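You operate a simulated robot arm through the tools that you are given. There is no shell and no other tool. Be economical: measure what you need, move in short steps, check, and stop when the job is done.

Carry out the task below with a simulated robot arm. There is one attempt and no reset: what you move stays moved.

TASK
Dust the block's top on the round plate and wax it from the tin with the yellow knob.
Fine: use the white pad and put it back; the lid goes back on; the block stays on the plate.
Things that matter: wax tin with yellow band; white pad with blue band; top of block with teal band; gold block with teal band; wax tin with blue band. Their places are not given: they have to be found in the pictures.

It is judged by the outcome, as a careful person would: the job done as asked, and still so three seconds after it is handed in. It fails if anything else is knocked over, pushed out of place, dropped, spilled or broken.

THE ROBOT
A 6-joint arm with a two-finger parallel gripper, fixed in place. Base frame: the origin is at the foot of the arm, x ahead of it, y to its left, z up; the work surface is at about z = 0. Lengths are in m, angles in degrees, forces in N, time in s.
With the tool pointing down near the work surface it reaches from about 0.14 to 0.58 m from the base axis. Its first joint turns from -66.0 to 66.0 degrees. Payload 2.1 kg.
Tool frame: the origin (TCP) lies between the finger pads and is the grasp point; the fingertips stand 0.03 m ahead of it; z points along the fingers, y is the line along which they close. The gripper opens to 0.094 m. The fingers are 0.028 m wide and 0.01 m thick; the gripper's body (0.05 by 0.096 m) begins 0.055 m behind the TCP.
Orientation is that of the tool frame in the base frame, as [roll, pitch, yaw] about the fixed x, y, z axes, in that order (R = Rz(yaw) Ry(pitch) Rx(roll)). With the fingers straight down and closing along the base's y, the tool's x points along the base's -x, its y along +y and its z along -z.

THE INTERFACE
- The arm moves only by the tool servo_tool. Its arguments are lists of equal length, an entry for each row: "dp": the shift along the tool's x, y, z in m, a list of three; "dr": the turn, a rotation vector about the tool's x, y, z in degrees, a list of three; "fingers": the finger opening in m, from 0 to 0.094. In form: {"dp": [[dx, dy, dz], ...], "dr": [[wx, wy, wz], ...], "fingers": [fingers, ...]}. A call has 1 to 10 rows; each row is the pose to reach, as a shift and turn from the pose commanded when the call began, along the tool's axes at that moment. A row lasts 0.2 s, in which the tool goes at most 0.05 m and 8.6 degrees; a call with a longer step from one row to the next is refused whole, and so is a gripper value outside its range. A pose out of reach is approached as far as the arm can. The call stops where the force on the tool passes 40 N (or 10 N more than at its start, if that is more) or the arm is blocked; 0.2 s more then pass. The fingers move at their own pace (about 0.072 m/s each) and stop on an object; they squeeze with about 44 N. The grip force told is the motor's: it shows also when the fingers shut on nothing. Time passes only in rows, and 0.2 s behind the last, so rows that repeat a pose let the fingers close. It gives the time, the measured TCP pose, the force on the tool (base axes), the opening and the grip force at its end, in the units of the frame above (readings bear some noise).
- Cameras (640 x 400 px; columns grow to the right, rows downward): "scene" is fixed at [0.0682, -0.3922, 0.4794]; the picture's right is [0.56, -0.83, 0.00], its down [-0.54, -0.36, -0.76] and it looks along [0.63, 0.42, -0.65] (base axes); focal length 267 px, centre (320, 200). "wrist" rides on the gripper at [-0.037, 0, -0.058] in the tool frame; the picture's right is [0.00, -1.00, 0.00], its down [0.97, 0.00, -0.24] and it looks along [0.24, 0.00, 0.97] (tool axes); focal length 218 px, centre (320, 200).
- camera(camera): a new picture of that camera. No time passes.
- locate(camera, pixels): for up to 12 pixels [column, row] of the newest picture of that camera ("zoom" is the newest enlarged one), the place [x, y, z] in the base frame of the surface seen there, good to about 0.003 m. No time passes.
- inspect(camera, box): a new picture of the part [left, top, right, bottom] of that camera's present view, enlarged. No time passes.
- job_done(): hands the job in; it is judged then, once.

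Work in short steps. Measure before you move; look again where a grasp or a placing could have gone wrong, and mend it. You have 80 turns and 46 pictures in all, those below and enlarged ones among them. Open the gripper and draw the arm clear of the work before you hand the job in, unless the task says otherwise; then end with one line.

The tools are called after "Call:" by a JSON object that holds its "method" and its "body". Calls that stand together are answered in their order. servo_tool: Moves the arm, as the interface text tells. Its arguments: {"type":"object","properties":{"dp":{"type":"array","items":{"type":"array","items":{"type":"number"}}},"dr":{"type":"array","items":{"type":"array","items":{"type":"number"}}},"fingers":{"type":"array","items":{"type":"number"}}},"required":["dp","dr","fingers"]} The other tools are called the same way: camera (camera) takes a picture; locate (camera, pixels) gives the place of the surface under pixels of a picture; inspect (camera, box) takes an enlarged picture of a part of a camera's view; job_done () hands the job in.

At the start:

```text
clock: 0.0
position: [0.2945, -0.0584, 0.2704]
tool_rot: [179.9, -0.1, 180.0]
force: [-0.3, 0.2, 0.7]
finger_gap: 0.094
grip_force: 0.1
```

scene: 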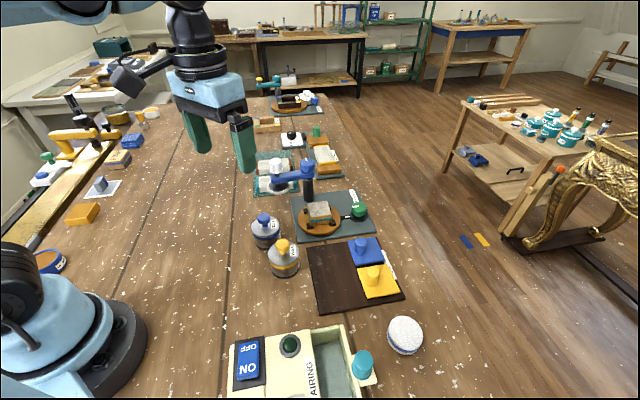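
wrist: 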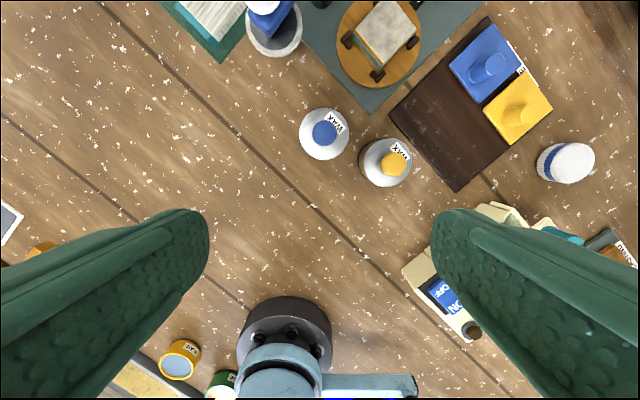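

The block on the round plate is near scene (320,210), the wax tins near (265,230) and (283,258), and the white pad near (405,335). I'll enlarge these before moving.

Call:
{"method": "inspect", "body": {"camera": "scene", "box": [220, 150, 420, 275]}}

Call:
{"method": "inspect", "body": {"camera": "scene", "box": [220, 270, 440, 400]}}

Call:
{"method": "inspect", "body": {"camera": "wrist", "box": [230, 0, 630, 250]}}

```text
3.20 times, centred on (320, 212) of scene
```

zoom: 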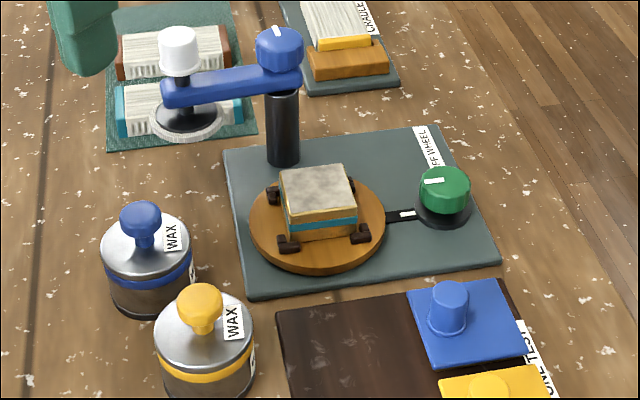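

```text
2.91 times, centred on (330, 335) of scene
```

zoom: 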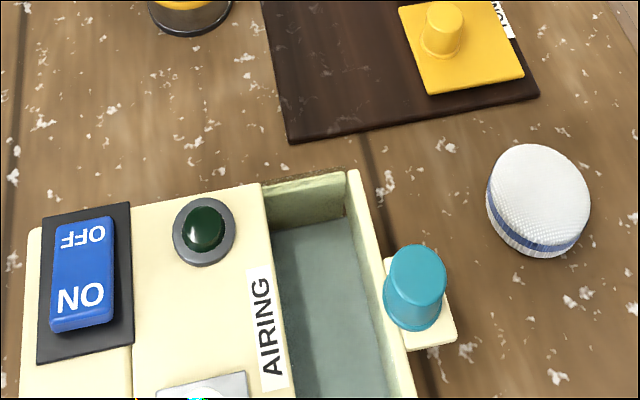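

```text
1.60 times, centred on (430, 125) of wrist
```

zoom: 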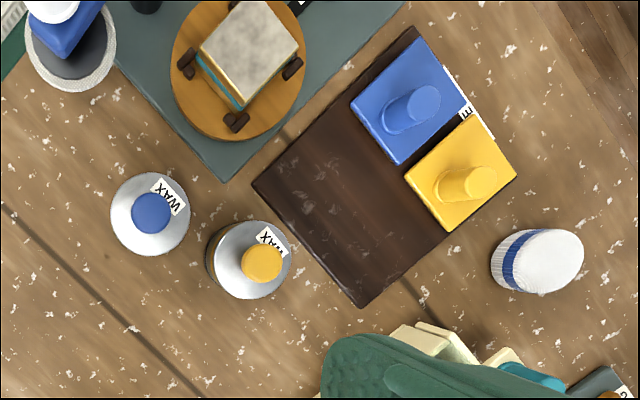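

Call:
{"method": "inspect", "body": {"camera": "scene", "box": [0, 80, 200, 290]}}

Call:
{"method": "inspect", "body": {"camera": "wrist", "box": [290, 0, 450, 200]}}

Call:
{"method": "locate", "body": {"camera": "scene", "pixels": [[264, 218], [282, 245], [276, 255], [297, 253], [283, 270], [405, 334], [392, 330], [421, 336], [308, 204], [330, 205], [333, 215], [310, 220]]}}

Call:
{"method": "locate", "body": {"camera": "wrist", "pixels": [[324, 133], [394, 163], [367, 162], [385, 180], [570, 160], [596, 160], [572, 183], [380, 2], [415, 37], [357, 38], [385, 62], [385, 30]]}}

```text
1.90 times, centred on (100, 185) of scene
```

zoom: 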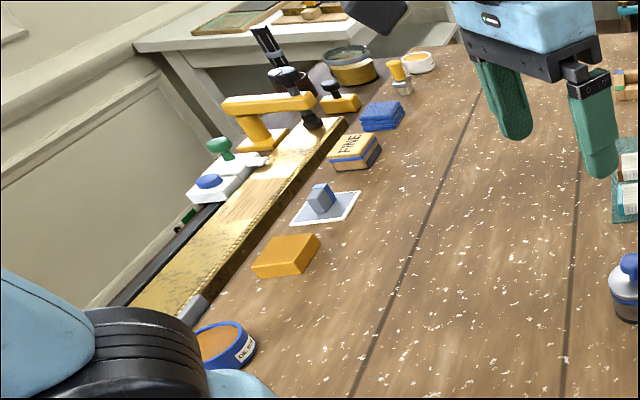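

```text
2.00 times, centred on (370, 100) of wrist
```

zoom: 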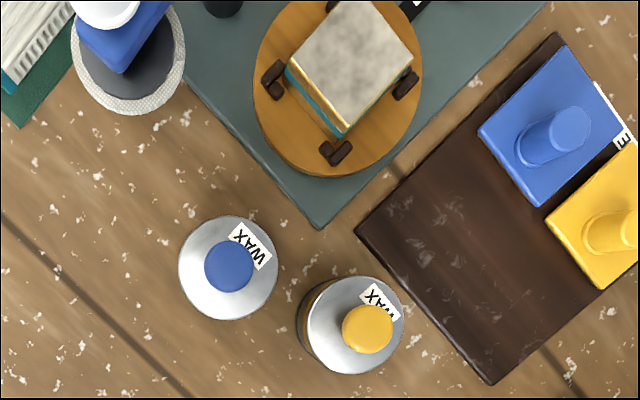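

```text
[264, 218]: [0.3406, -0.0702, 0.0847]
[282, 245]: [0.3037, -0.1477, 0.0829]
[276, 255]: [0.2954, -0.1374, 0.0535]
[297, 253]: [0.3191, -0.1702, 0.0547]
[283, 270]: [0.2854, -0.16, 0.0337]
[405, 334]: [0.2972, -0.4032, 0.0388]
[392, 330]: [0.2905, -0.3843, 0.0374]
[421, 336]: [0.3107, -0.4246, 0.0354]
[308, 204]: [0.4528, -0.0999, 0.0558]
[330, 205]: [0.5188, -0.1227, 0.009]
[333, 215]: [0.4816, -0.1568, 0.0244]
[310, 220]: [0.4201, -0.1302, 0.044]
```

```text
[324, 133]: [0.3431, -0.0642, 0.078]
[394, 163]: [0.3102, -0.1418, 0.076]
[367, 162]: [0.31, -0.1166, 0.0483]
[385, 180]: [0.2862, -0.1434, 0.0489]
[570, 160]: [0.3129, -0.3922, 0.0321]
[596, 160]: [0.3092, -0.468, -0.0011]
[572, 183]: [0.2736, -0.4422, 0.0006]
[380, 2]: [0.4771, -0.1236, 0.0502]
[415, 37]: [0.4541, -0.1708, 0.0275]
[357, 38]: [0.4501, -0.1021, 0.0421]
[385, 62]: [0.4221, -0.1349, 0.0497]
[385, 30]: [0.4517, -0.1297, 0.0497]
```

Block top is at about (0.45,-0.13,0.05), the yellow tin at (0.305,-0.147) with its knob top at z≈0.08, and the pad at about (0.30,-0.405). I'll take the lid off first, starting by moving above the yellow tin for a better view.

Call:
{"method": "servo_tool", "body": {"dp": [[-0.003, -0.03, 0.03], [-0.007, -0.06, 0.06], [-0.01, -0.089, 0.09]], "dr": [[0, 0, 0], [0, 0, 0], [0, 0, 0]], "fingers": [0.09, 0.07, 0.05]}}

Call:
{"method": "camera", "body": {"camera": "wrist"}}

Call:
{"method": "camera", "body": {"camera": "scene"}}

```text
clock: 0.8
position: [0.3056, -0.1469, 0.1787]
tool_rot: [-179.9, 0.0, 179.8]
force: [-0.7, 1.0, 0.2]
finger_gap: 0.0502
grip_force: 0.0
```

```text
38 pictures are left
```

wrist: 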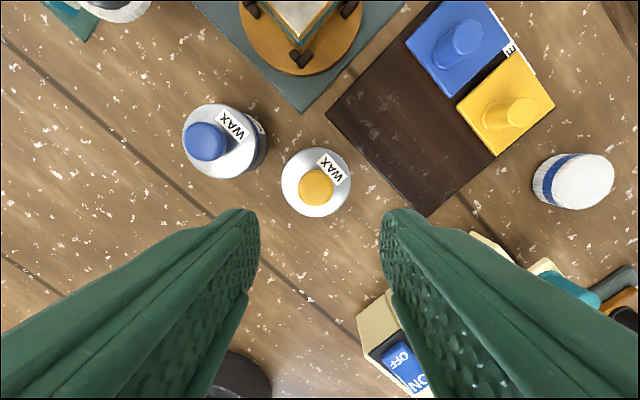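

```text
37 pictures are left
```

scene: 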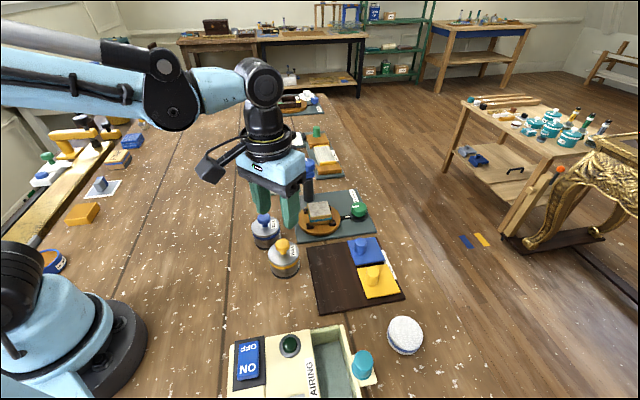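

Call:
{"method": "locate", "body": {"camera": "wrist", "pixels": [[316, 186], [298, 186], [333, 184], [316, 202], [283, 182], [350, 178], [316, 150], [315, 215], [573, 180], [300, 205]]}}

Call:
{"method": "inspect", "body": {"camera": "scene", "box": [240, 200, 320, 290]}}

```text
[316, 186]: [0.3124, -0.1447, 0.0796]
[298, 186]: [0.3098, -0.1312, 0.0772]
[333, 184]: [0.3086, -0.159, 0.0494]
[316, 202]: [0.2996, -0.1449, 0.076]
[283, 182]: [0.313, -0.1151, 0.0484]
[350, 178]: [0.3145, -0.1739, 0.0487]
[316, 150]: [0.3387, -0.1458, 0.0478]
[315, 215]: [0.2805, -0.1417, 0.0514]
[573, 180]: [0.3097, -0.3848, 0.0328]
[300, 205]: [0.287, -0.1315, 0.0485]
```

```text
4.44 times, centred on (280, 245) of scene
```

zoom: 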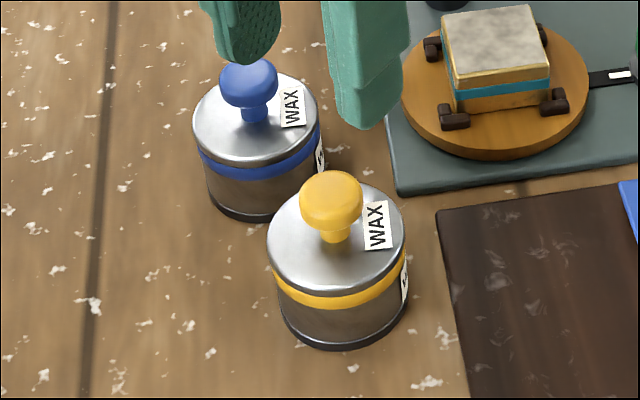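

Tin centre (0.3097,-0.1446), lid top at z 0.049, knob top at 0.080 and about 0.028 wide. I'll descend to TCP z≈0.084 and close on the knob.

Call:
{"method": "servo_tool", "body": {"dp": [[-0.0045, 0.0022, 0.04], [-0.0045, 0.0022, 0.075], [-0.0045, 0.0022, 0.0945], [-0.0045, 0.0022, 0.0945], [-0.0045, 0.0022, 0.0945], [-0.0045, 0.0022, 0.0945]], "dr": [[0, 0, 0], [0, 0, 0], [0, 0, 0], [0, 0, 0], [0, 0, 0], [0, 0, 0]], "fingers": [0.05, 0.05, 0.05, 0.015, 0.01, 0.01]}}

Call:
{"method": "inspect", "body": {"camera": "scene", "box": [220, 180, 350, 290]}}

```text
clock: 2.2
position: [0.3062, -0.1434, 0.0866]
tool_rot: [180.0, -0.1, 180.0]
force: [0.2, 0.3, 0.2]
finger_gap: 0.0254
grip_force: 44.6
```

```text
3.64 times, centred on (285, 235) of scene
```

zoom: 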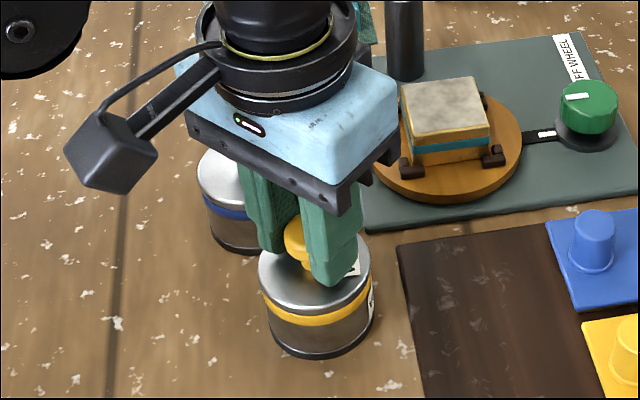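

The knob is gripped with a gap of 0.0254. I'll lift straight up.

Call:
{"method": "servo_tool", "body": {"dp": [[0, 0, -0.01], [0, 0, -0.03], [0, 0, -0.06], [0, 0, -0.09]], "dr": [[0, 0, 0], [0, 0, 0], [0, 0, 0], [0, 0, 0]], "fingers": [0.01, 0.01, 0.01, 0.01]}}

Call:
{"method": "inspect", "body": {"camera": "scene", "box": [180, 130, 340, 290]}}

Call:
{"method": "camera", "body": {"camera": "wrist"}}

```text
clock: 3.2
position: [0.3068, -0.1429, 0.1777]
tool_rot: [-180.0, 0.0, -180.0]
force: [0.3, -0.6, -0.8]
finger_gap: 0.0256
grip_force: 44.6
```

```text
2.50 times, centred on (260, 210) of scene
```

zoom: 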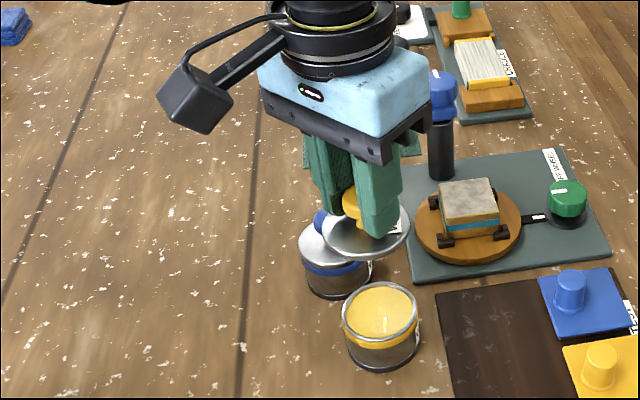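

```text
33 pictures are left
```

wrist: 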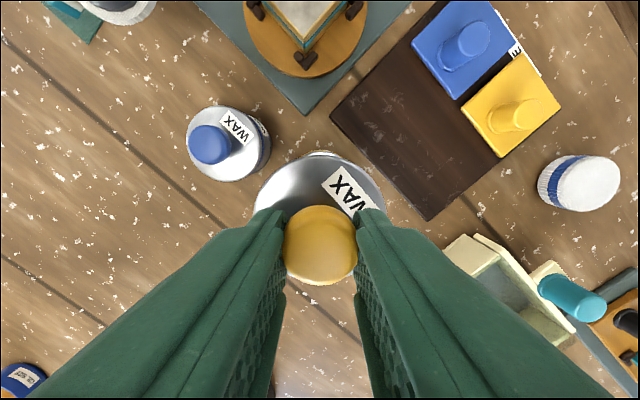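

The lid is off and the wax sits near the brim. I'll carry the lid to the empty table at about (0.26,-0.02) and stop just above it.

Call:
{"method": "servo_tool", "body": {"dp": [[0.0, 0.03, -0.01], [0.015, 0.065, -0.01], [0.03, 0.1, -0.01], [0.047, 0.123, 0], [0.047, 0.123, 0.04], [0.047, 0.123, 0.08], [0.047, 0.123, 0.115]], "dr": [[0, 0, 0], [0, 0, 0], [0, 0, 0], [0, 0, 0], [0, 0, 0], [0, 0, 0], [0, 0, 0]], "fingers": [0.01, 0.01, 0.01, 0.01, 0.01, 0.01, 0.01]}}

Call:
{"method": "inspect", "body": {"camera": "scene", "box": [150, 180, 310, 290]}}

```text
clock: 4.8
position: [0.2629, -0.0202, 0.0623]
tool_rot: [180.0, -0.1, -179.9]
force: [-0.1, -0.7, -1.0]
finger_gap: 0.0257
grip_force: 43.8
```

```text
3.64 times, centred on (230, 235) of scene
```

zoom: 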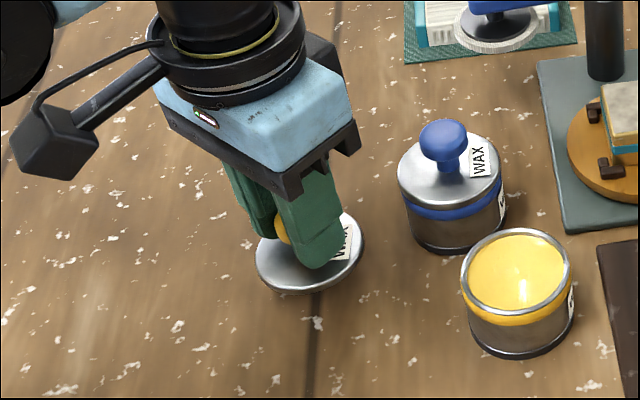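

Call:
{"method": "servo_tool", "body": {"dp": [[0, 0, 0.006], [0, 0, 0.01], [0, 0, 0.013], [0, 0, 0.016]], "dr": [[0, 0, 0], [0, 0, 0], [0, 0, 0], [0, 0, 0]], "fingers": [0.01, 0.01, 0.01, 0.01]}}

```text
clock: 5.8
position: [0.2612, -0.0228, 0.045]
tool_rot: [180.0, 0.0, -180.0]
force: [0.5, -0.4, 0.7]
finger_gap: 0.0255
grip_force: 43.7
```

No contact force yet; lowering in small steps.

Call:
{"method": "servo_tool", "body": {"dp": [[0, 0, 0.002], [0, 0, 0.003]], "dr": [[0, 0, 0], [0, 0, 0]], "fingers": [0.01, 0.01]}}

Call:
{"method": "inspect", "body": {"camera": "scene", "box": [190, 210, 270, 270]}}

```text
clock: 6.4
position: [0.2606, -0.0223, 0.0424]
tool_rot: [-180.0, -0.1, 180.0]
force: [-0.3, 0.5, -0.7]
finger_gap: 0.0255
grip_force: 43.8
```

```text
6.67 times, centred on (230, 240) of scene
```

zoom: 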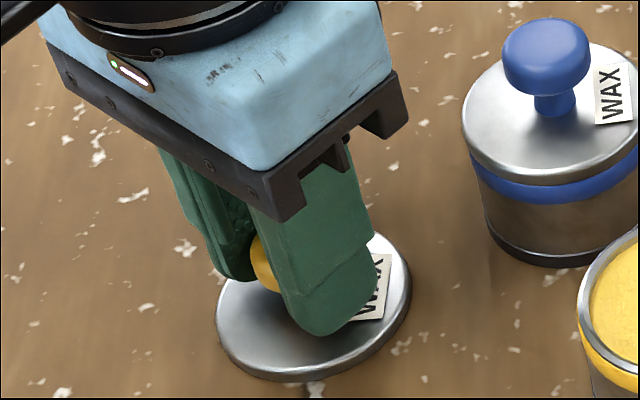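

Call:
{"method": "servo_tool", "body": {"dp": [[0, 0, 0.0015], [0, 0, 0.003]], "dr": [[0, 0, 0], [0, 0, 0]], "fingers": [0.01, 0.01]}}

```text
clock: 6.9
position: [0.2603, -0.0227, 0.0404]
tool_rot: [-180.0, -0.2, -180.0]
force: [-2.1, 1.1, 23.3]
finger_gap: 0.0256
grip_force: 43.4
stopped in row 2: the force on the tool passed its limit (the readings are from after the stop); the commanded pose is now the measured one
```

Contact felt. I'll release, rise, and travel over toward the pad.

Call:
{"method": "servo_tool", "body": {"dp": [[0, 0, -0.001], [0, 0, -0.001], [0, 0, -0.001], [0, 0, -0.04], [0, 0, -0.08], [0, 0, -0.12], [0, 0, -0.16]], "dr": [[0, 0, 0], [0, 0, 0], [0, 0, 0], [0, 0, 0], [0, 0, 0], [0, 0, 0], [0, 0, 0]], "fingers": [0.035, 0.05, 0.05, 0.05, 0.05, 0.05, 0.05]}}

Call:
{"method": "servo_tool", "body": {"dp": [[0, -0.045, 0], [0, -0.09, 0], [0, -0.135, 0], [0, -0.18, 0], [-0.01, -0.225, 0], [-0.01, -0.27, 0], [-0.02, -0.315, 0], [-0.03, -0.36, 0]], "dr": [[0, 0, 0], [0, 0, 0], [0, 0, 0], [0, 0, 0], [0, 0, 0], [0, 0, 0], [0, 0, 0], [0, 0, 0]], "fingers": [0.06, 0.08, 0.09, 0.09, 0.09, 0.09, 0.09, 0.09]}}

Call:
{"method": "camera", "body": {"camera": "wrist"}}

Call:
{"method": "camera", "body": {"camera": "scene"}}

```text
clock: 8.5
position: [0.2614, -0.0202, 0.1988]
tool_rot: [-179.9, -0.1, -180.0]
force: [0.3, -0.4, 0.6]
finger_gap: 0.0498
grip_force: 0.0
```

```text
clock: 10.3
position: [0.2931, -0.3846, 0.2001]
tool_rot: [-180.0, -0.2, 180.0]
force: [0.5, -0.8, 0.0]
finger_gap: 0.0901
grip_force: 0.1
```

```text
30 pictures are left
```

wrist: 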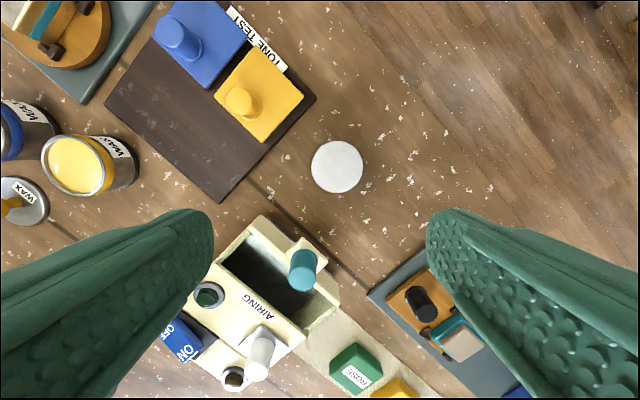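

```text
29 pictures are left
```

scene: 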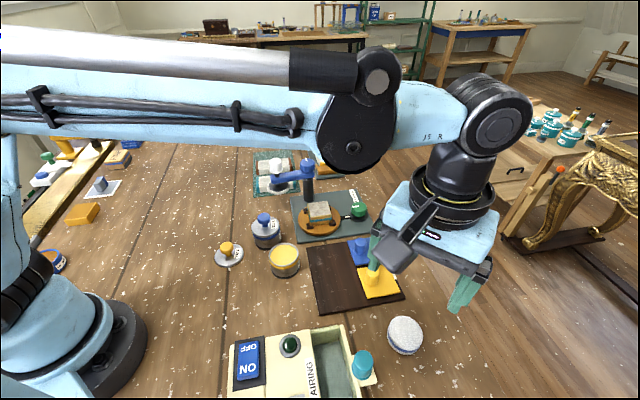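

Call:
{"method": "locate", "body": {"camera": "wrist", "pixels": [[337, 166], [313, 166], [361, 167], [338, 143], [337, 189], [304, 262], [330, 295], [260, 225], [290, 238], [268, 140]]}}

Call:
{"method": "inspect", "body": {"camera": "scene", "box": [340, 290, 450, 390]}}

```text
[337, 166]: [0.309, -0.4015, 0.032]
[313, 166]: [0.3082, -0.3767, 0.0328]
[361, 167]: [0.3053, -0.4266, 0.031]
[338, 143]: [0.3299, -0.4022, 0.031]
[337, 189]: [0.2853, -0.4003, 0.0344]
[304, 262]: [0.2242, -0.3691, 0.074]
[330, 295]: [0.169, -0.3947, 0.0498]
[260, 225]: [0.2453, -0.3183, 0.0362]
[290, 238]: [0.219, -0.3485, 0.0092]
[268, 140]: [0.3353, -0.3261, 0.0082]
```

```text
4.00 times, centred on (395, 340) of scene
```

zoom: 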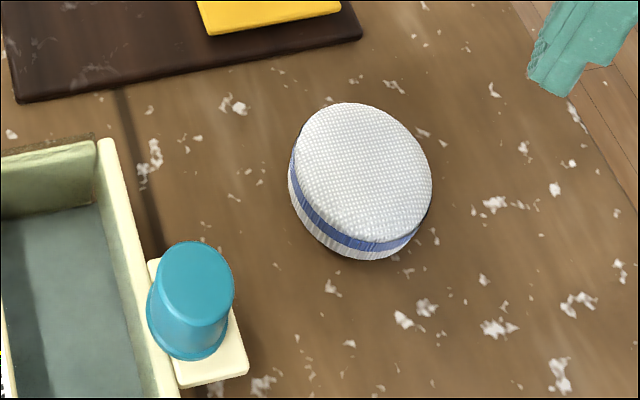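

Pad centre (0.308,-0.4015), 0.052 wide, top at z 0.033. I'll descend around it with the fingertips at about z 0.012 and close.

Call:
{"method": "servo_tool", "body": {"dp": [[-0.0145, -0.017, 0.04], [-0.0145, -0.017, 0.08], [-0.0145, -0.017, 0.12], [-0.0145, -0.017, 0.145], [-0.0145, -0.017, 0.158], [-0.0145, -0.017, 0.158]], "dr": [[0, 0, 0], [0, 0, 0], [0, 0, 0], [0, 0, 0], [0, 0, 0], [0, 0, 0]], "fingers": [0.078, 0.078, 0.078, 0.078, 0.078, 0.078]}}

Call:
{"method": "inspect", "body": {"camera": "scene", "box": [340, 260, 480, 390]}}

```text
clock: 11.7
position: [0.3066, -0.3979, 0.0433]
tool_rot: [-179.9, 0.0, 179.9]
force: [-0.6, -0.2, 0.9]
finger_gap: 0.078
grip_force: 0.0
```

```text
3.08 times, centred on (410, 325) of scene
```

zoom: 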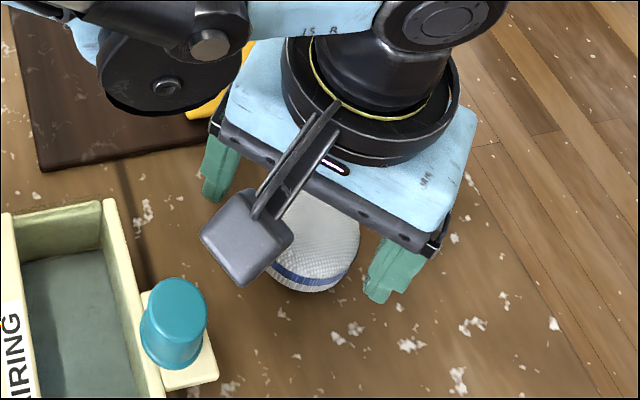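

Call:
{"method": "servo_tool", "body": {"dp": [[-0.001, -0.002, 0.001], [-0.001, -0.002, 0.001], [-0.001, -0.002, 0.001], [-0.001, -0.002, 0.001]], "dr": [[0, 0, 0], [0, 0, 0], [0, 0, 0], [0, 0, 0]], "fingers": [0.065, 0.05, 0.035, 0.03]}}

Call:
{"method": "servo_tool", "body": {"dp": [[0, 0, -0.01], [0, 0, -0.04], [0, 0, -0.08], [0, 0, -0.12]], "dr": [[0, 0, 0], [0, 0, 0], [0, 0, 0], [0, 0, 0]], "fingers": [0.03, 0.03, 0.03, 0.03]}}

Call:
{"method": "inspect", "body": {"camera": "scene", "box": [320, 180, 500, 370]}}

Call:
{"method": "camera", "body": {"camera": "wrist"}}

```text
clock: 12.7
position: [0.3079, -0.4009, 0.0415]
tool_rot: [-180.0, -0.1, -179.9]
force: [0.2, 0.7, -0.6]
finger_gap: 0.0509
grip_force: 43.9
```

```text
clock: 13.7
position: [0.3071, -0.3997, 0.161]
tool_rot: [-179.9, 0.0, 180.0]
force: [-0.2, -0.3, -0.7]
finger_gap: 0.0508
grip_force: 43.6
```

```text
2.11 times, centred on (410, 275) of scene
```

zoom: 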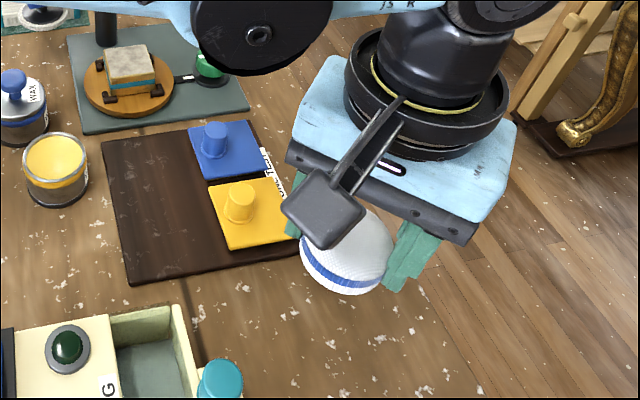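

```text
25 pictures are left
```

wrist: 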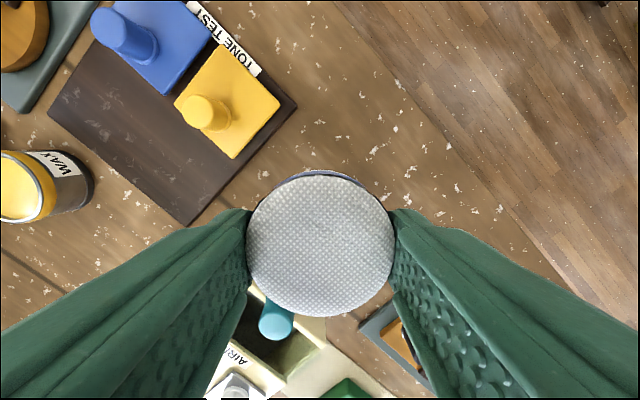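

The pad is held with its base about 0.0415 below the TCP. I'll measure the block's top and the nearby blue post for clearance.

Call:
{"method": "inspect", "body": {"camera": "scene", "box": [260, 150, 370, 240]}}

```text
4.44 times, centred on (315, 195) of scene
```

zoom: 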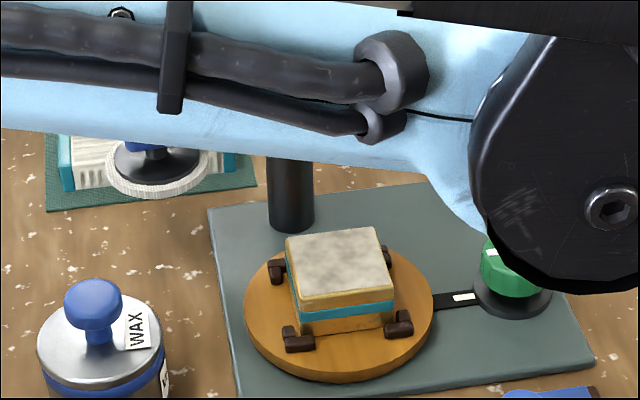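

Call:
{"method": "locate", "body": {"camera": "zoom", "pixels": [[289, 240], [376, 229], [391, 287], [302, 301], [338, 264], [290, 215], [290, 175], [510, 250], [297, 343], [400, 325]]}}

```text
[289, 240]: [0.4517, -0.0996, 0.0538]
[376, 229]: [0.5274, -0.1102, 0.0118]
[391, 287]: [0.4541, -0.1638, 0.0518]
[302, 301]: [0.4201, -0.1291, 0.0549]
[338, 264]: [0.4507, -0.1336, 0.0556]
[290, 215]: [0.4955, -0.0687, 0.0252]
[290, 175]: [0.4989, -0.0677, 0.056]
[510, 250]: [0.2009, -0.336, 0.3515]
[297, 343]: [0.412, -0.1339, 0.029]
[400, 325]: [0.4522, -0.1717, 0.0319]
```

Block top centre ≈ (0.4525,-0.1315), z≈0.052, sides at about 45°; the post at (0.50,-0.068) is about 0.14 tall. I'll travel over with a 45° turn so the gripper's narrow side faces the post.

Call:
{"method": "servo_tool", "body": {"dp": [[0, 0, -0.02], [-0.021, 0.038, -0.02], [-0.042, 0.077, -0.02], [-0.063, 0.115, -0.02], [-0.083, 0.153, -0.02], [-0.104, 0.192, -0.02], [-0.125, 0.23, -0.02], [-0.1455, 0.2685, -0.02]], "dr": [[0, 0, 0], [0, 0, -6.5], [0, 0, -13], [0, 0, -19.5], [0, 0, -26], [0, 0, -32.5], [0, 0, -39], [0, 0, -45]], "fingers": [0.03, 0.03, 0.03, 0.03, 0.03, 0.03, 0.03, 0.03]}}

Call:
{"method": "inspect", "body": {"camera": "scene", "box": [220, 80, 420, 260]}}

Call:
{"method": "camera", "body": {"camera": "wrist"}}

```text
clock: 15.5
position: [0.4517, -0.1319, 0.1804]
tool_rot: [179.8, -0.1, -134.8]
force: [0.1, 0.9, -1.0]
finger_gap: 0.0508
grip_force: 44.0
```

```text
2.22 times, centred on (320, 170) of scene
```

zoom: 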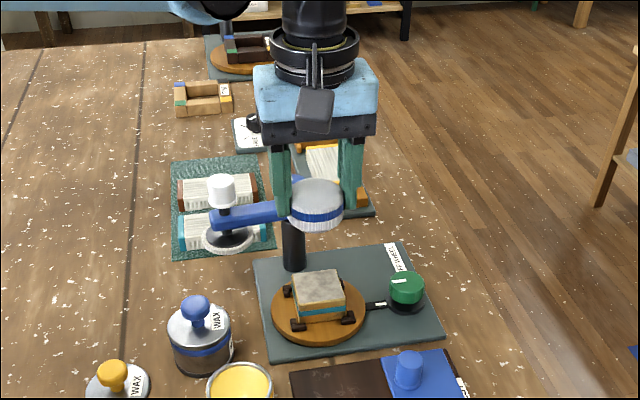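

```text
22 pictures are left
```

wrist: 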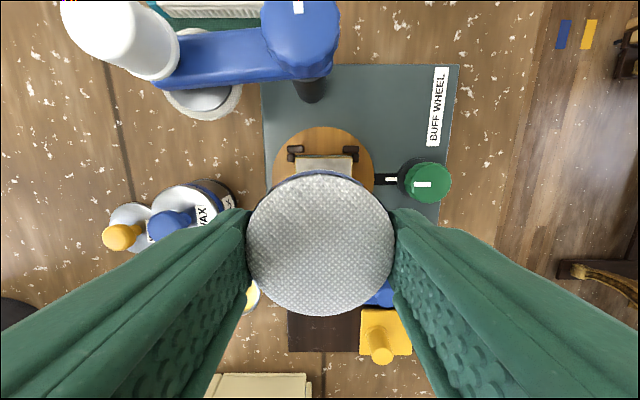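

Alignment looks good and the post is clear. I'll descend toward the block's top.

Call:
{"method": "servo_tool", "body": {"dp": [[0, 0, 0.04], [0, 0, 0.07], [0, 0, 0.08], [0, 0, 0.083]], "dr": [[0, 0, 0], [0, 0, 0], [0, 0, 0], [0, 0, 0]], "fingers": [0.03, 0.03, 0.03, 0.03]}}

Call:
{"method": "inspect", "body": {"camera": "scene", "box": [250, 110, 390, 250]}}

```text
clock: 16.5
position: [0.4513, -0.1342, 0.0984]
tool_rot: [179.8, -0.2, -135.0]
force: [0.4, -0.6, -1.2]
finger_gap: 0.0511
grip_force: 44.1
```

```text
2.86 times, centred on (320, 180) of scene
```

zoom: 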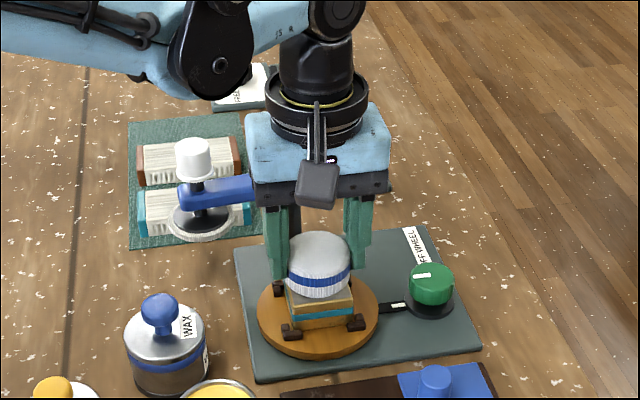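

Call:
{"method": "servo_tool", "body": {"dp": [[0, 0, 0.0015], [0, 0, 0.003], [0, 0, 0.0045]], "dr": [[0, 0, 0], [0, 0, 0], [0, 0, 0]], "fingers": [0.03, 0.03, 0.03]}}

```text
clock: 17.3
position: [0.4523, -0.1336, 0.0943]
tool_rot: [179.9, -0.1, -134.9]
force: [-1.2, -0.5, -0.4]
finger_gap: 0.0508
grip_force: 44.1
```

Call:
{"method": "servo_tool", "body": {"dp": [[0, 0, 0.001], [0, 0, 0.002]], "dr": [[0, 0, 0], [0, 0, 0]], "fingers": [0.03, 0.03]}}

```text
clock: 17.9
position: [0.4524, -0.1332, 0.0918]
tool_rot: [180.0, -0.1, -135.1]
force: [0.1, -0.2, 1.0]
finger_gap: 0.0511
grip_force: 44.0
```

Call:
{"method": "servo_tool", "body": {"dp": [[0, 0, 0.001]], "dr": [[0, 0, 0]], "fingers": [0.03]}}

```text
clock: 18.3
position: [0.4529, -0.1323, 0.0915]
tool_rot: [180.0, -0.1, -135.0]
force: [1.7, -1.8, 26.2]
finger_gap: 0.0509
grip_force: 44.0
```

Contact at TCP z≈0.091 (26 N). I'll ease off slightly and wipe in strokes over the whole top.

Call:
{"method": "servo_tool", "body": {"dp": [[0, 0, -0.0005], [0.014, 0, -0.0005], [0.014, 0.014, -0.0005], [0, 0.014, -0.0005], [-0.014, 0.014, -0.0005], [-0.014, 0, -0.0005], [0, 0, -0.0005], [0.014, 0, -0.0005], [0.014, -0.014, -0.0005], [0, -0.014, -0.0005]], "dr": [[0, 0, 0], [0, 0, 0], [0, 0, 0], [0, 0, 0], [0, 0, 0], [0, 0, 0], [0, 0, 0], [0, 0, 0], [0, 0, 0], [0, 0, 0]], "fingers": [0.03, 0.03, 0.03, 0.03, 0.03, 0.03, 0.03, 0.03, 0.03, 0.03]}}

Call:
{"method": "servo_tool", "body": {"dp": [[-0.014, 0, 0], [-0.014, 0.014, 0], [0, 0.014, 0], [0.014, 0.014, 0], [0.014, 0.028, 0], [0, 0.028, 0], [-0.014, 0.028, 0], [-0.014, 0.014, 0], [0, 0.014, 0], [0, 0.014, -0.005]], "dr": [[0, 0, 0], [0, 0, 0], [0, 0, 0], [0, 0, 0], [0, 0, 0], [0, 0, 0], [0, 0, 0], [0, 0, 0], [0, 0, 0], [0, 0, 0]], "fingers": [0.03, 0.03, 0.03, 0.03, 0.03, 0.03, 0.03, 0.03, 0.03, 0.03]}}

Call:
{"method": "servo_tool", "body": {"dp": [[0, 0, -0.03], [0, 0, -0.06], [0, 0, -0.08], [0.04, 0, -0.08], [0.08, 0, -0.08]], "dr": [[0, 0, 0], [0, 0, 0], [0, 0, 0], [0, 0, 0], [0, 0, 0]], "fingers": [0.03, 0.03, 0.03, 0.03, 0.03]}}

Call:
{"method": "inspect", "body": {"camera": "scene", "box": [250, 160, 390, 280]}}

Call:
{"method": "camera", "body": {"camera": "wrist"}}

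```text
clock: 20.5
position: [0.4622, -0.143, 0.093]
tool_rot: [180.0, -0.1, -135.0]
force: [-2.5, -2.6, 6.3]
finger_gap: 0.051
grip_force: 44.6
```

```text
clock: 22.7
position: [0.4516, -0.1335, 0.0954]
tool_rot: [179.9, -0.1, -135.0]
force: [0.7, 0.7, 0.1]
finger_gap: 0.0512
grip_force: 43.6
```

```text
clock: 23.9
position: [0.3957, -0.1886, 0.1776]
tool_rot: [180.0, -0.1, -134.9]
force: [0.7, -0.3, -0.1]
finger_gap: 0.0509
grip_force: 43.9
```

```text
3.33 times, centred on (320, 220) of scene
```

zoom: 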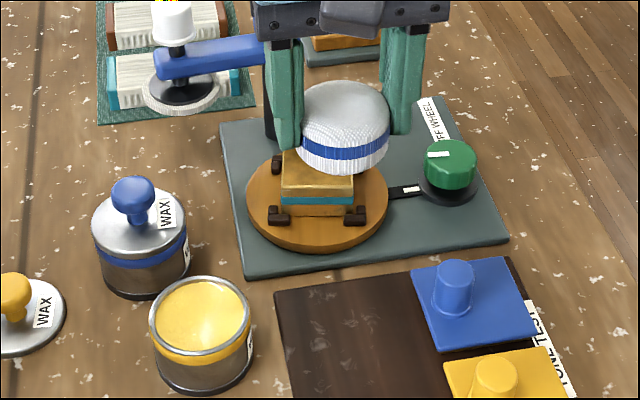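

```text
19 pictures are left
```

wrist: 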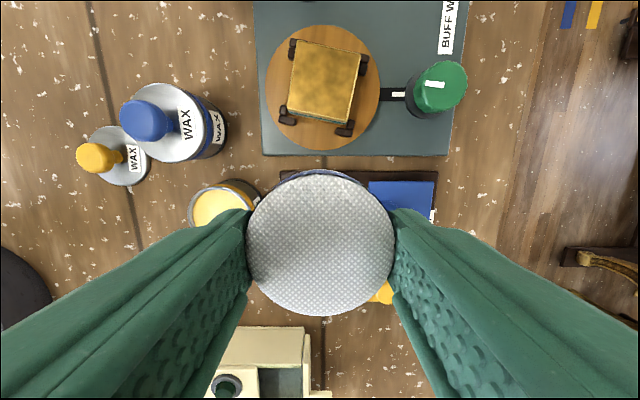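

Dust is gone and the top is gold now. Next I measure the wax level and tin rim.

Call:
{"method": "inspect", "body": {"camera": "scene", "box": [250, 225, 320, 285]}}

Call:
{"method": "locate", "body": {"camera": "zoom", "pixels": [[310, 170], [250, 170], [370, 160], [310, 120], [310, 230], [205, 170], [427, 155], [310, 90], [318, 275]]}}

```text
6.67 times, centred on (285, 255) of scene
```

zoom: 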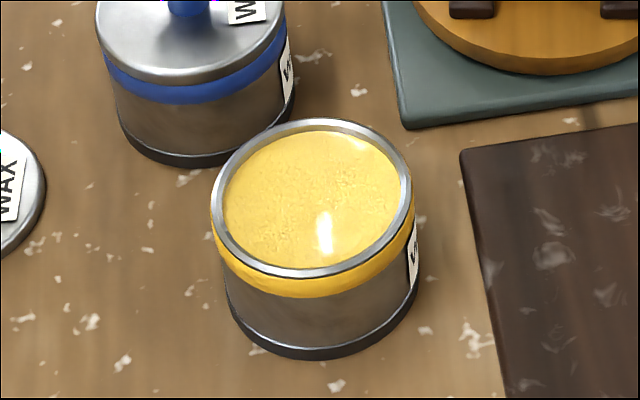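

```text
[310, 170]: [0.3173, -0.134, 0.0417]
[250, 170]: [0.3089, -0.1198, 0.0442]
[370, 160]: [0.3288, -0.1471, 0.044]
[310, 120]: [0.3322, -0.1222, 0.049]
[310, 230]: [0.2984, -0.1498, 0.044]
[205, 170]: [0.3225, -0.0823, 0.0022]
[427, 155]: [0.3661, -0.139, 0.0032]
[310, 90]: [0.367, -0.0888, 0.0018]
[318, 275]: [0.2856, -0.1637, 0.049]
```

Wax is at z≈0.043, rim at 0.049, and the opening (~0.052) is barely the pad's width, so I'll dip the pad tilted 15° with its low edge inside. Moving above the tin and tilting.

Call:
{"method": "servo_tool", "body": {"dp": [[0.012, 0.03, 0], [0.024, 0.062, 0], [0.0361, 0.0932, 0], [0.0361, 0.0932, 0.03], [0.0361, 0.0932, 0.06]], "dr": [[0, 0, 0], [0, -7.5, 0], [0, -15, 0], [0, -15, 0], [0, -15, 0]], "fingers": [0.03, 0.03, 0.03, 0.03, 0.03]}}

Call:
{"method": "inspect", "body": {"camera": "scene", "box": [220, 180, 350, 290]}}

```text
clock: 25.1
position: [0.3034, -0.1493, 0.1162]
tool_rot: [-180.0, 15.0, -135.0]
force: [-0.5, 0.5, 0.0]
finger_gap: 0.0508
grip_force: 43.9
```

```text
3.64 times, centred on (285, 235) of scene
```

zoom: 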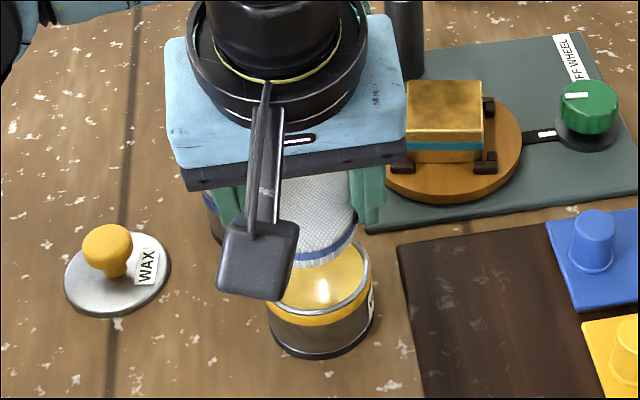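

Call:
{"method": "locate", "body": {"camera": "zoom", "pixels": [[255, 255], [255, 290], [290, 270], [225, 280], [325, 250], [300, 260]]}}

```text
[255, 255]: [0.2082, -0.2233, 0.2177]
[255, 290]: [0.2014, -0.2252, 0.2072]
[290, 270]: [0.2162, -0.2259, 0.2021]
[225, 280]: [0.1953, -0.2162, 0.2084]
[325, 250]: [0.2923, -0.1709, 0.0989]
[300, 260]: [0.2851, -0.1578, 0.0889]
```

The wrist box hangs at z≈0.2, so it is clear. I'll lower to just above the wax, then approach in fine steps.

Call:
{"method": "servo_tool", "body": {"dp": [[0.0025, 0, 0.012], [0.0049, 0, 0.0222]], "dr": [[0, 0, 0], [0, 0, 0]], "fingers": [0.03, 0.03]}}

Call:
{"method": "inspect", "body": {"camera": "scene", "box": [240, 210, 330, 290]}}

```text
clock: 25.7
position: [0.3052, -0.1489, 0.0949]
tool_rot: [179.9, 14.9, -135.0]
force: [0.1, -1.1, -0.1]
finger_gap: 0.0511
grip_force: 44.0
```

```text
5.00 times, centred on (285, 250) of scene
```

zoom: 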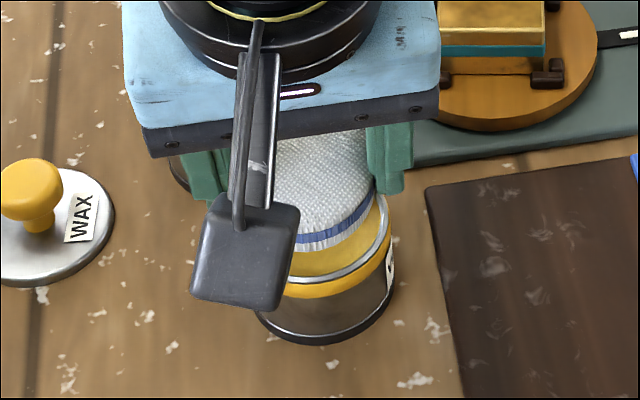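

Looks inside the rim. Continue down in fine steps.

Call:
{"method": "servo_tool", "body": {"dp": [[0.0005, 0, 0.0019], [0.0008, 0, 0.0029], [0.001, 0, 0.0039], [0.0013, 0, 0.0048]], "dr": [[0, 0, 0], [0, 0, 0], [0, 0, 0], [0, 0, 0]], "fingers": [0.03, 0.03, 0.03, 0.03]}}

```text
clock: 26.7
position: [0.3051, -0.1474, 0.0879]
tool_rot: [179.9, 14.8, -135.0]
force: [-0.2, -0.9, -0.4]
finger_gap: 0.0517
grip_force: 44.0
```

Call:
{"method": "servo_tool", "body": {"dp": [[0.0003, 0, 0.00097], [0.0005, 0, 0.0019], [0.0008, 0, 0.0029]], "dr": [[0, 0, 0], [0, 0, 0], [0, 0, 0]], "fingers": [0.03, 0.03, 0.03]}}

Call:
{"method": "inspect", "body": {"camera": "scene", "box": [240, 210, 330, 290]}}

```text
clock: 27.4
position: [0.3058, -0.1487, 0.0884]
tool_rot: [179.9, 15.1, -135.0]
force: [-1.7, 0.5, 14.0]
finger_gap: 0.0513
grip_force: 43.6
stopped in row 3: the force on the tool passed its limit (the readings are from after the stop); the commanded pose is now the measured one
```

```text
5.00 times, centred on (285, 250) of scene
```

zoom: 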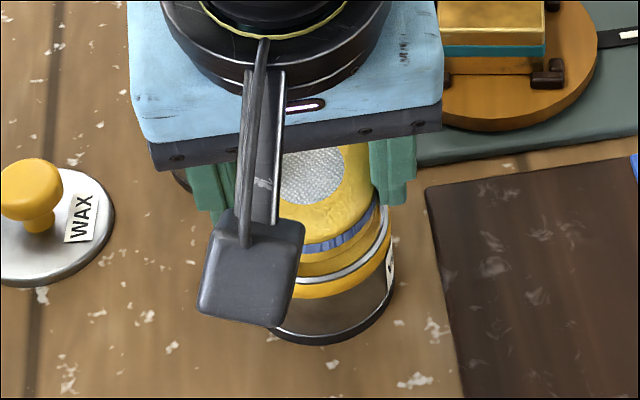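

The pad has turned yellow, so it's loaded with wax. I'll lift straight out and then level the tool.

Call:
{"method": "servo_tool", "body": {"dp": [[-0.0026, 0, -0.0097], [-0.0104, 0, -0.0386], [-0.0207, 0, -0.0773], [-0.0233, 0, -0.0869], [-0.0233, 0, -0.0869]], "dr": [[0, 0, 0], [0, 0, 0], [0, 0, 0], [0, 7.5, 0], [0, 15, 0]], "fingers": [0.03, 0.03, 0.03, 0.03, 0.03]}}

Call:
{"method": "inspect", "body": {"camera": "scene", "box": [220, 150, 360, 290]}}

```text
clock: 28.6
position: [0.3051, -0.1482, 0.1774]
tool_rot: [180.0, -0.1, -135.0]
force: [-1.3, 0.2, 0.4]
finger_gap: 0.0516
grip_force: 43.7
```

```text
2.86 times, centred on (290, 220) of scene
```

zoom: 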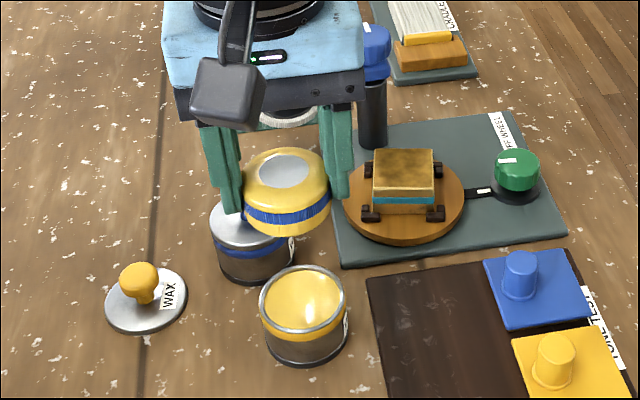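

Now back over the block and down to just above contact.

Call:
{"method": "servo_tool", "body": {"dp": [[-0.029, -0.0233, 0], [-0.0577, -0.0466, 0], [-0.0865, -0.0698, 0], [-0.1153, -0.0931, 0], [-0.1153, -0.0931, 0.04], [-0.1153, -0.0931, 0.075], [-0.1153, -0.0931, 0.082]], "dr": [[0, 0, 0], [0, 0, 0], [0, 0, 0], [0, 0, 0], [0, 0, 0], [0, 0, 0], [0, 0, 0]], "fingers": [0.03, 0.03, 0.03, 0.03, 0.03, 0.03, 0.03]}}

Call:
{"method": "servo_tool", "body": {"dp": [[0, 0, 0.001], [0, 0, 0.002], [0, 0, 0.003]], "dr": [[0, 0, 0], [0, 0, 0], [0, 0, 0]], "fingers": [0.03, 0.03, 0.03]}}

```text
clock: 30.2
position: [0.4543, -0.1347, 0.095]
tool_rot: [179.9, 0.1, -135.0]
force: [0.4, -0.1, 0.1]
finger_gap: 0.0516
grip_force: 44.3
```

```text
clock: 31.0
position: [0.4543, -0.1321, 0.0911]
tool_rot: [179.9, 0.0, -134.9]
force: [0.6, -0.3, -0.3]
finger_gap: 0.0514
grip_force: 44.1
```

Call:
{"method": "servo_tool", "body": {"dp": [[0, 0, 0.0007], [0, 0, 0.0014]], "dr": [[0, 0, 0], [0, 0, 0]], "fingers": [0.03, 0.03]}}

```text
clock: 31.6
position: [0.453, -0.1313, 0.0913]
tool_rot: [179.9, 0.0, -134.9]
force: [2.0, 0.0, 31.3]
finger_gap: 0.0514
grip_force: 44.0
```

Contact. Easing off slightly and spreading the wax in the same strokes.

Call:
{"method": "servo_tool", "body": {"dp": [[0, 0, -0.0005], [0.014, 0, -0.0005], [0.014, 0.014, -0.0005], [0, 0.014, -0.0005], [-0.014, 0.014, -0.0005], [-0.014, 0, -0.0005], [0, 0, -0.0005], [0.014, 0, -0.0005], [0.014, -0.014, -0.0005], [0, -0.014, -0.0005]], "dr": [[0, 0, 0], [0, 0, 0], [0, 0, 0], [0, 0, 0], [0, 0, 0], [0, 0, 0], [0, 0, 0], [0, 0, 0], [0, 0, 0], [0, 0, 0]], "fingers": [0.03, 0.03, 0.03, 0.03, 0.03, 0.03, 0.03, 0.03, 0.03, 0.03]}}

Call:
{"method": "servo_tool", "body": {"dp": [[-0.014, 0, 0], [-0.014, 0.014, 0], [0, 0.014, 0], [0.014, 0.014, 0], [0.014, 0.028, 0], [0, 0.028, 0], [-0.014, 0.028, 0], [-0.014, 0.014, 0], [0, 0.014, 0], [0, 0.014, -0.005]], "dr": [[0, 0, 0], [0, 0, 0], [0, 0, 0], [0, 0, 0], [0, 0, 0], [0, 0, 0], [0, 0, 0], [0, 0, 0], [0, 0, 0], [0, 0, 0]], "fingers": [0.03, 0.03, 0.03, 0.03, 0.03, 0.03, 0.03, 0.03, 0.03, 0.03]}}

Call:
{"method": "servo_tool", "body": {"dp": [[0, 0, -0.03], [0, 0, -0.06], [0, 0, -0.08], [0.04, 0, -0.08], [0.08, 0, -0.08]], "dr": [[0, 0, 0], [0, 0, 0], [0, 0, 0], [0, 0, 0], [0, 0, 0]], "fingers": [0.03, 0.03, 0.03, 0.03, 0.03]}}

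Call:
{"method": "inspect", "body": {"camera": "wrist", "box": [200, 0, 480, 200]}}

Call:
{"method": "inspect", "body": {"camera": "scene", "box": [250, 160, 390, 280]}}

```text
clock: 33.8
position: [0.4627, -0.1425, 0.0924]
tool_rot: [179.9, 0.1, -135.0]
force: [0.0, -0.9, 0.2]
finger_gap: 0.0514
grip_force: 43.8
```

```text
clock: 36.0
position: [0.4511, -0.1331, 0.0955]
tool_rot: [179.9, 0.0, -134.9]
force: [-0.2, 0.9, 1.4]
finger_gap: 0.0515
grip_force: 44.0
```

```text
clock: 37.2
position: [0.3949, -0.1892, 0.1767]
tool_rot: [179.9, 0.1, -135.0]
force: [0.0, 0.7, -0.6]
finger_gap: 0.0514
grip_force: 43.9
```

```text
2.00 times, centred on (340, 100) of wrist
```

zoom: 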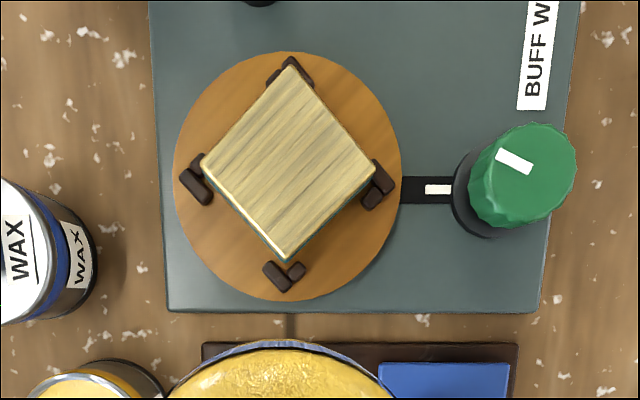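

```text
3.33 times, centred on (320, 220) of scene
```

zoom: 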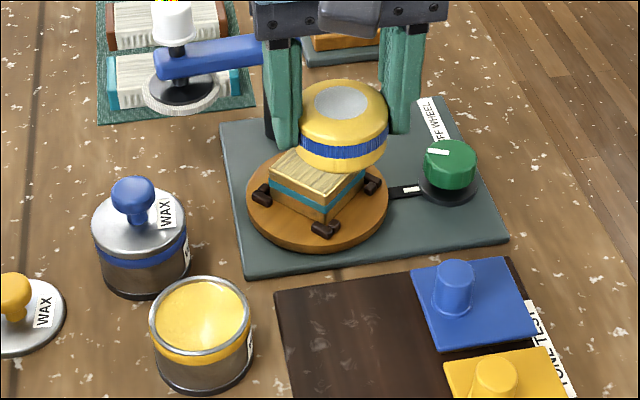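

The top now shows an even waxed grain and the block is still clipped on the plate. I'll take the pad back to its place at (0.308,-0.401), undoing the 45° turn.

Call:
{"method": "servo_tool", "body": {"dp": [[0.0352, -0.0147, 0], [0.0704, -0.0294, 0], [0.1056, -0.0441, 0], [0.1408, -0.0588, 0], [0.176, -0.0735, 0], [0.2112, -0.0882, 0], [0.2112, -0.0882, 0.04], [0.2112, -0.0882, 0.08], [0.2112, -0.0882, 0.115]], "dr": [[0, 0, 7.5], [0, 0, 15], [0, 0, 22.5], [0, 0, 30], [0, 0, 37.5], [0, 0, 45], [0, 0, 45], [0, 0, 45], [0, 0, 45]], "fingers": [0.03, 0.03, 0.03, 0.03, 0.03, 0.03, 0.03, 0.03, 0.03]}}

```text
clock: 39.2
position: [0.3068, -0.4006, 0.0602]
tool_rot: [179.9, -0.1, -179.9]
force: [0.8, 1.4, -0.8]
finger_gap: 0.0514
grip_force: 44.4
```

Call:
{"method": "servo_tool", "body": {"dp": [[-0.001, 0, 0.008], [-0.001, 0, 0.014], [-0.001, 0, 0.0165]], "dr": [[0, 0, 0], [0, 0, 0], [0, 0, 0]], "fingers": [0.03, 0.03, 0.03]}}

Call:
{"method": "servo_tool", "body": {"dp": [[0, 0, 0.0008], [0, 0, 0.0016], [0, 0, 0.0024], [0, 0, 0.0032]], "dr": [[0, 0, 0], [0, 0, 0], [0, 0, 0], [0, 0, 0]], "fingers": [0.03, 0.03, 0.03, 0.03]}}

```text
clock: 40.0
position: [0.309, -0.4001, 0.044]
tool_rot: [179.9, 0.0, -180.0]
force: [-0.1, -0.2, -0.6]
finger_gap: 0.0513
grip_force: 43.6
```

```text
clock: 41.0
position: [0.3099, -0.4009, 0.0412]
tool_rot: [180.0, -0.1, 179.9]
force: [0.1, 0.7, 7.8]
finger_gap: 0.0509
grip_force: 44.2
```

Contact with the table. Release evenly and rise.

Call:
{"method": "servo_tool", "body": {"dp": [[0, 0, 0], [0, 0, 0], [0, 0, 0], [0, 0, -0.04], [0, 0, -0.08], [0, 0, -0.12], [0, 0, -0.155]], "dr": [[0, 0, 0], [0, 0, 0], [0, 0, 0], [0, 0, 0], [0, 0, 0], [0, 0, 0], [0, 0, 0]], "fingers": [0.06, 0.075, 0.075, 0.075, 0.075, 0.075, 0.075]}}

Call:
{"method": "camera", "body": {"camera": "wrist"}}

Call:
{"method": "locate", "body": {"camera": "wrist", "pixels": [[320, 175], [295, 175], [345, 175]]}}

```text
clock: 42.6
position: [0.3115, -0.4019, 0.1981]
tool_rot: [179.8, -0.1, 180.0]
force: [0.0, -0.2, -0.1]
finger_gap: 0.0752
grip_force: 0.2
```

```text
11 pictures are left
```

wrist: 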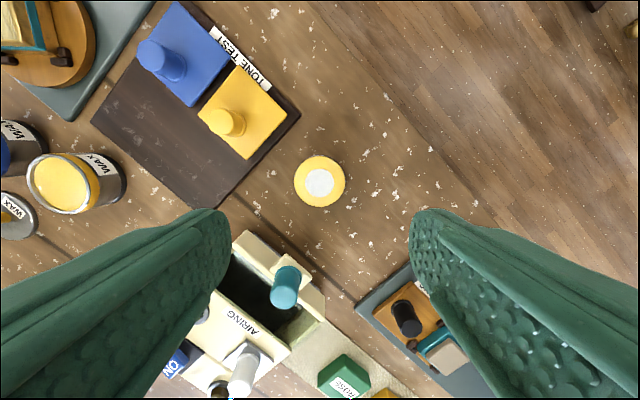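

```text
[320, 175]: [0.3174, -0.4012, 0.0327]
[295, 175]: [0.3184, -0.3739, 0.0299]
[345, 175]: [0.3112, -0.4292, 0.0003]
```

The pad is back and upright at (≈0.31,-0.401). Now go to the lid.

Call:
{"method": "servo_tool", "body": {"dp": [[0.005, 0.042, 0], [0.011, 0.084, 0], [0.017, 0.127, 0], [0.022, 0.169, 0], [0.028, 0.211, 0], [0.034, 0.254, 0], [0.039, 0.296, 0], [0.045, 0.338, 0], [0.0505, 0.3805, 0]], "dr": [[0, 0, 0], [0, 0, 0], [0, 0, 0], [0, 0, 0], [0, 0, 0], [0, 0, 0], [0, 0, 0], [0, 0, 0], [0, 0, 0]], "fingers": [0.075, 0.06, 0.05, 0.05, 0.05, 0.05, 0.05, 0.05, 0.05]}}

Call:
{"method": "camera", "body": {"camera": "wrist"}}

```text
clock: 44.6
position: [0.2583, -0.022, 0.1981]
tool_rot: [179.9, -0.1, -180.0]
force: [0.0, -0.1, -0.2]
finger_gap: 0.05
grip_force: 0.1
```

```text
10 pictures are left
```

wrist: 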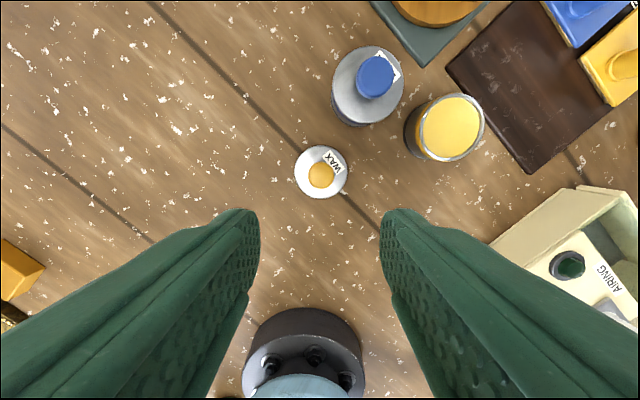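

Call:
{"method": "locate", "body": {"camera": "wrist", "pixels": [[321, 174], [296, 172], [346, 172], [321, 148], [321, 196], [450, 95], [448, 160], [422, 128], [483, 128], [416, 125]]}}

```text
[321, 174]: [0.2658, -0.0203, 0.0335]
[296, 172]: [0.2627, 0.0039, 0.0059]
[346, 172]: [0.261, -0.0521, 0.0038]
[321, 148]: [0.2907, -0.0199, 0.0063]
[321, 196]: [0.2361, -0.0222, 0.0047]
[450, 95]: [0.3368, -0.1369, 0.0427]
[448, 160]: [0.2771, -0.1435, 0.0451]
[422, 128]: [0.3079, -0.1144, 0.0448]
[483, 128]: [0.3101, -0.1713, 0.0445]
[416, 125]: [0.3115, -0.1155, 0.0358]
```

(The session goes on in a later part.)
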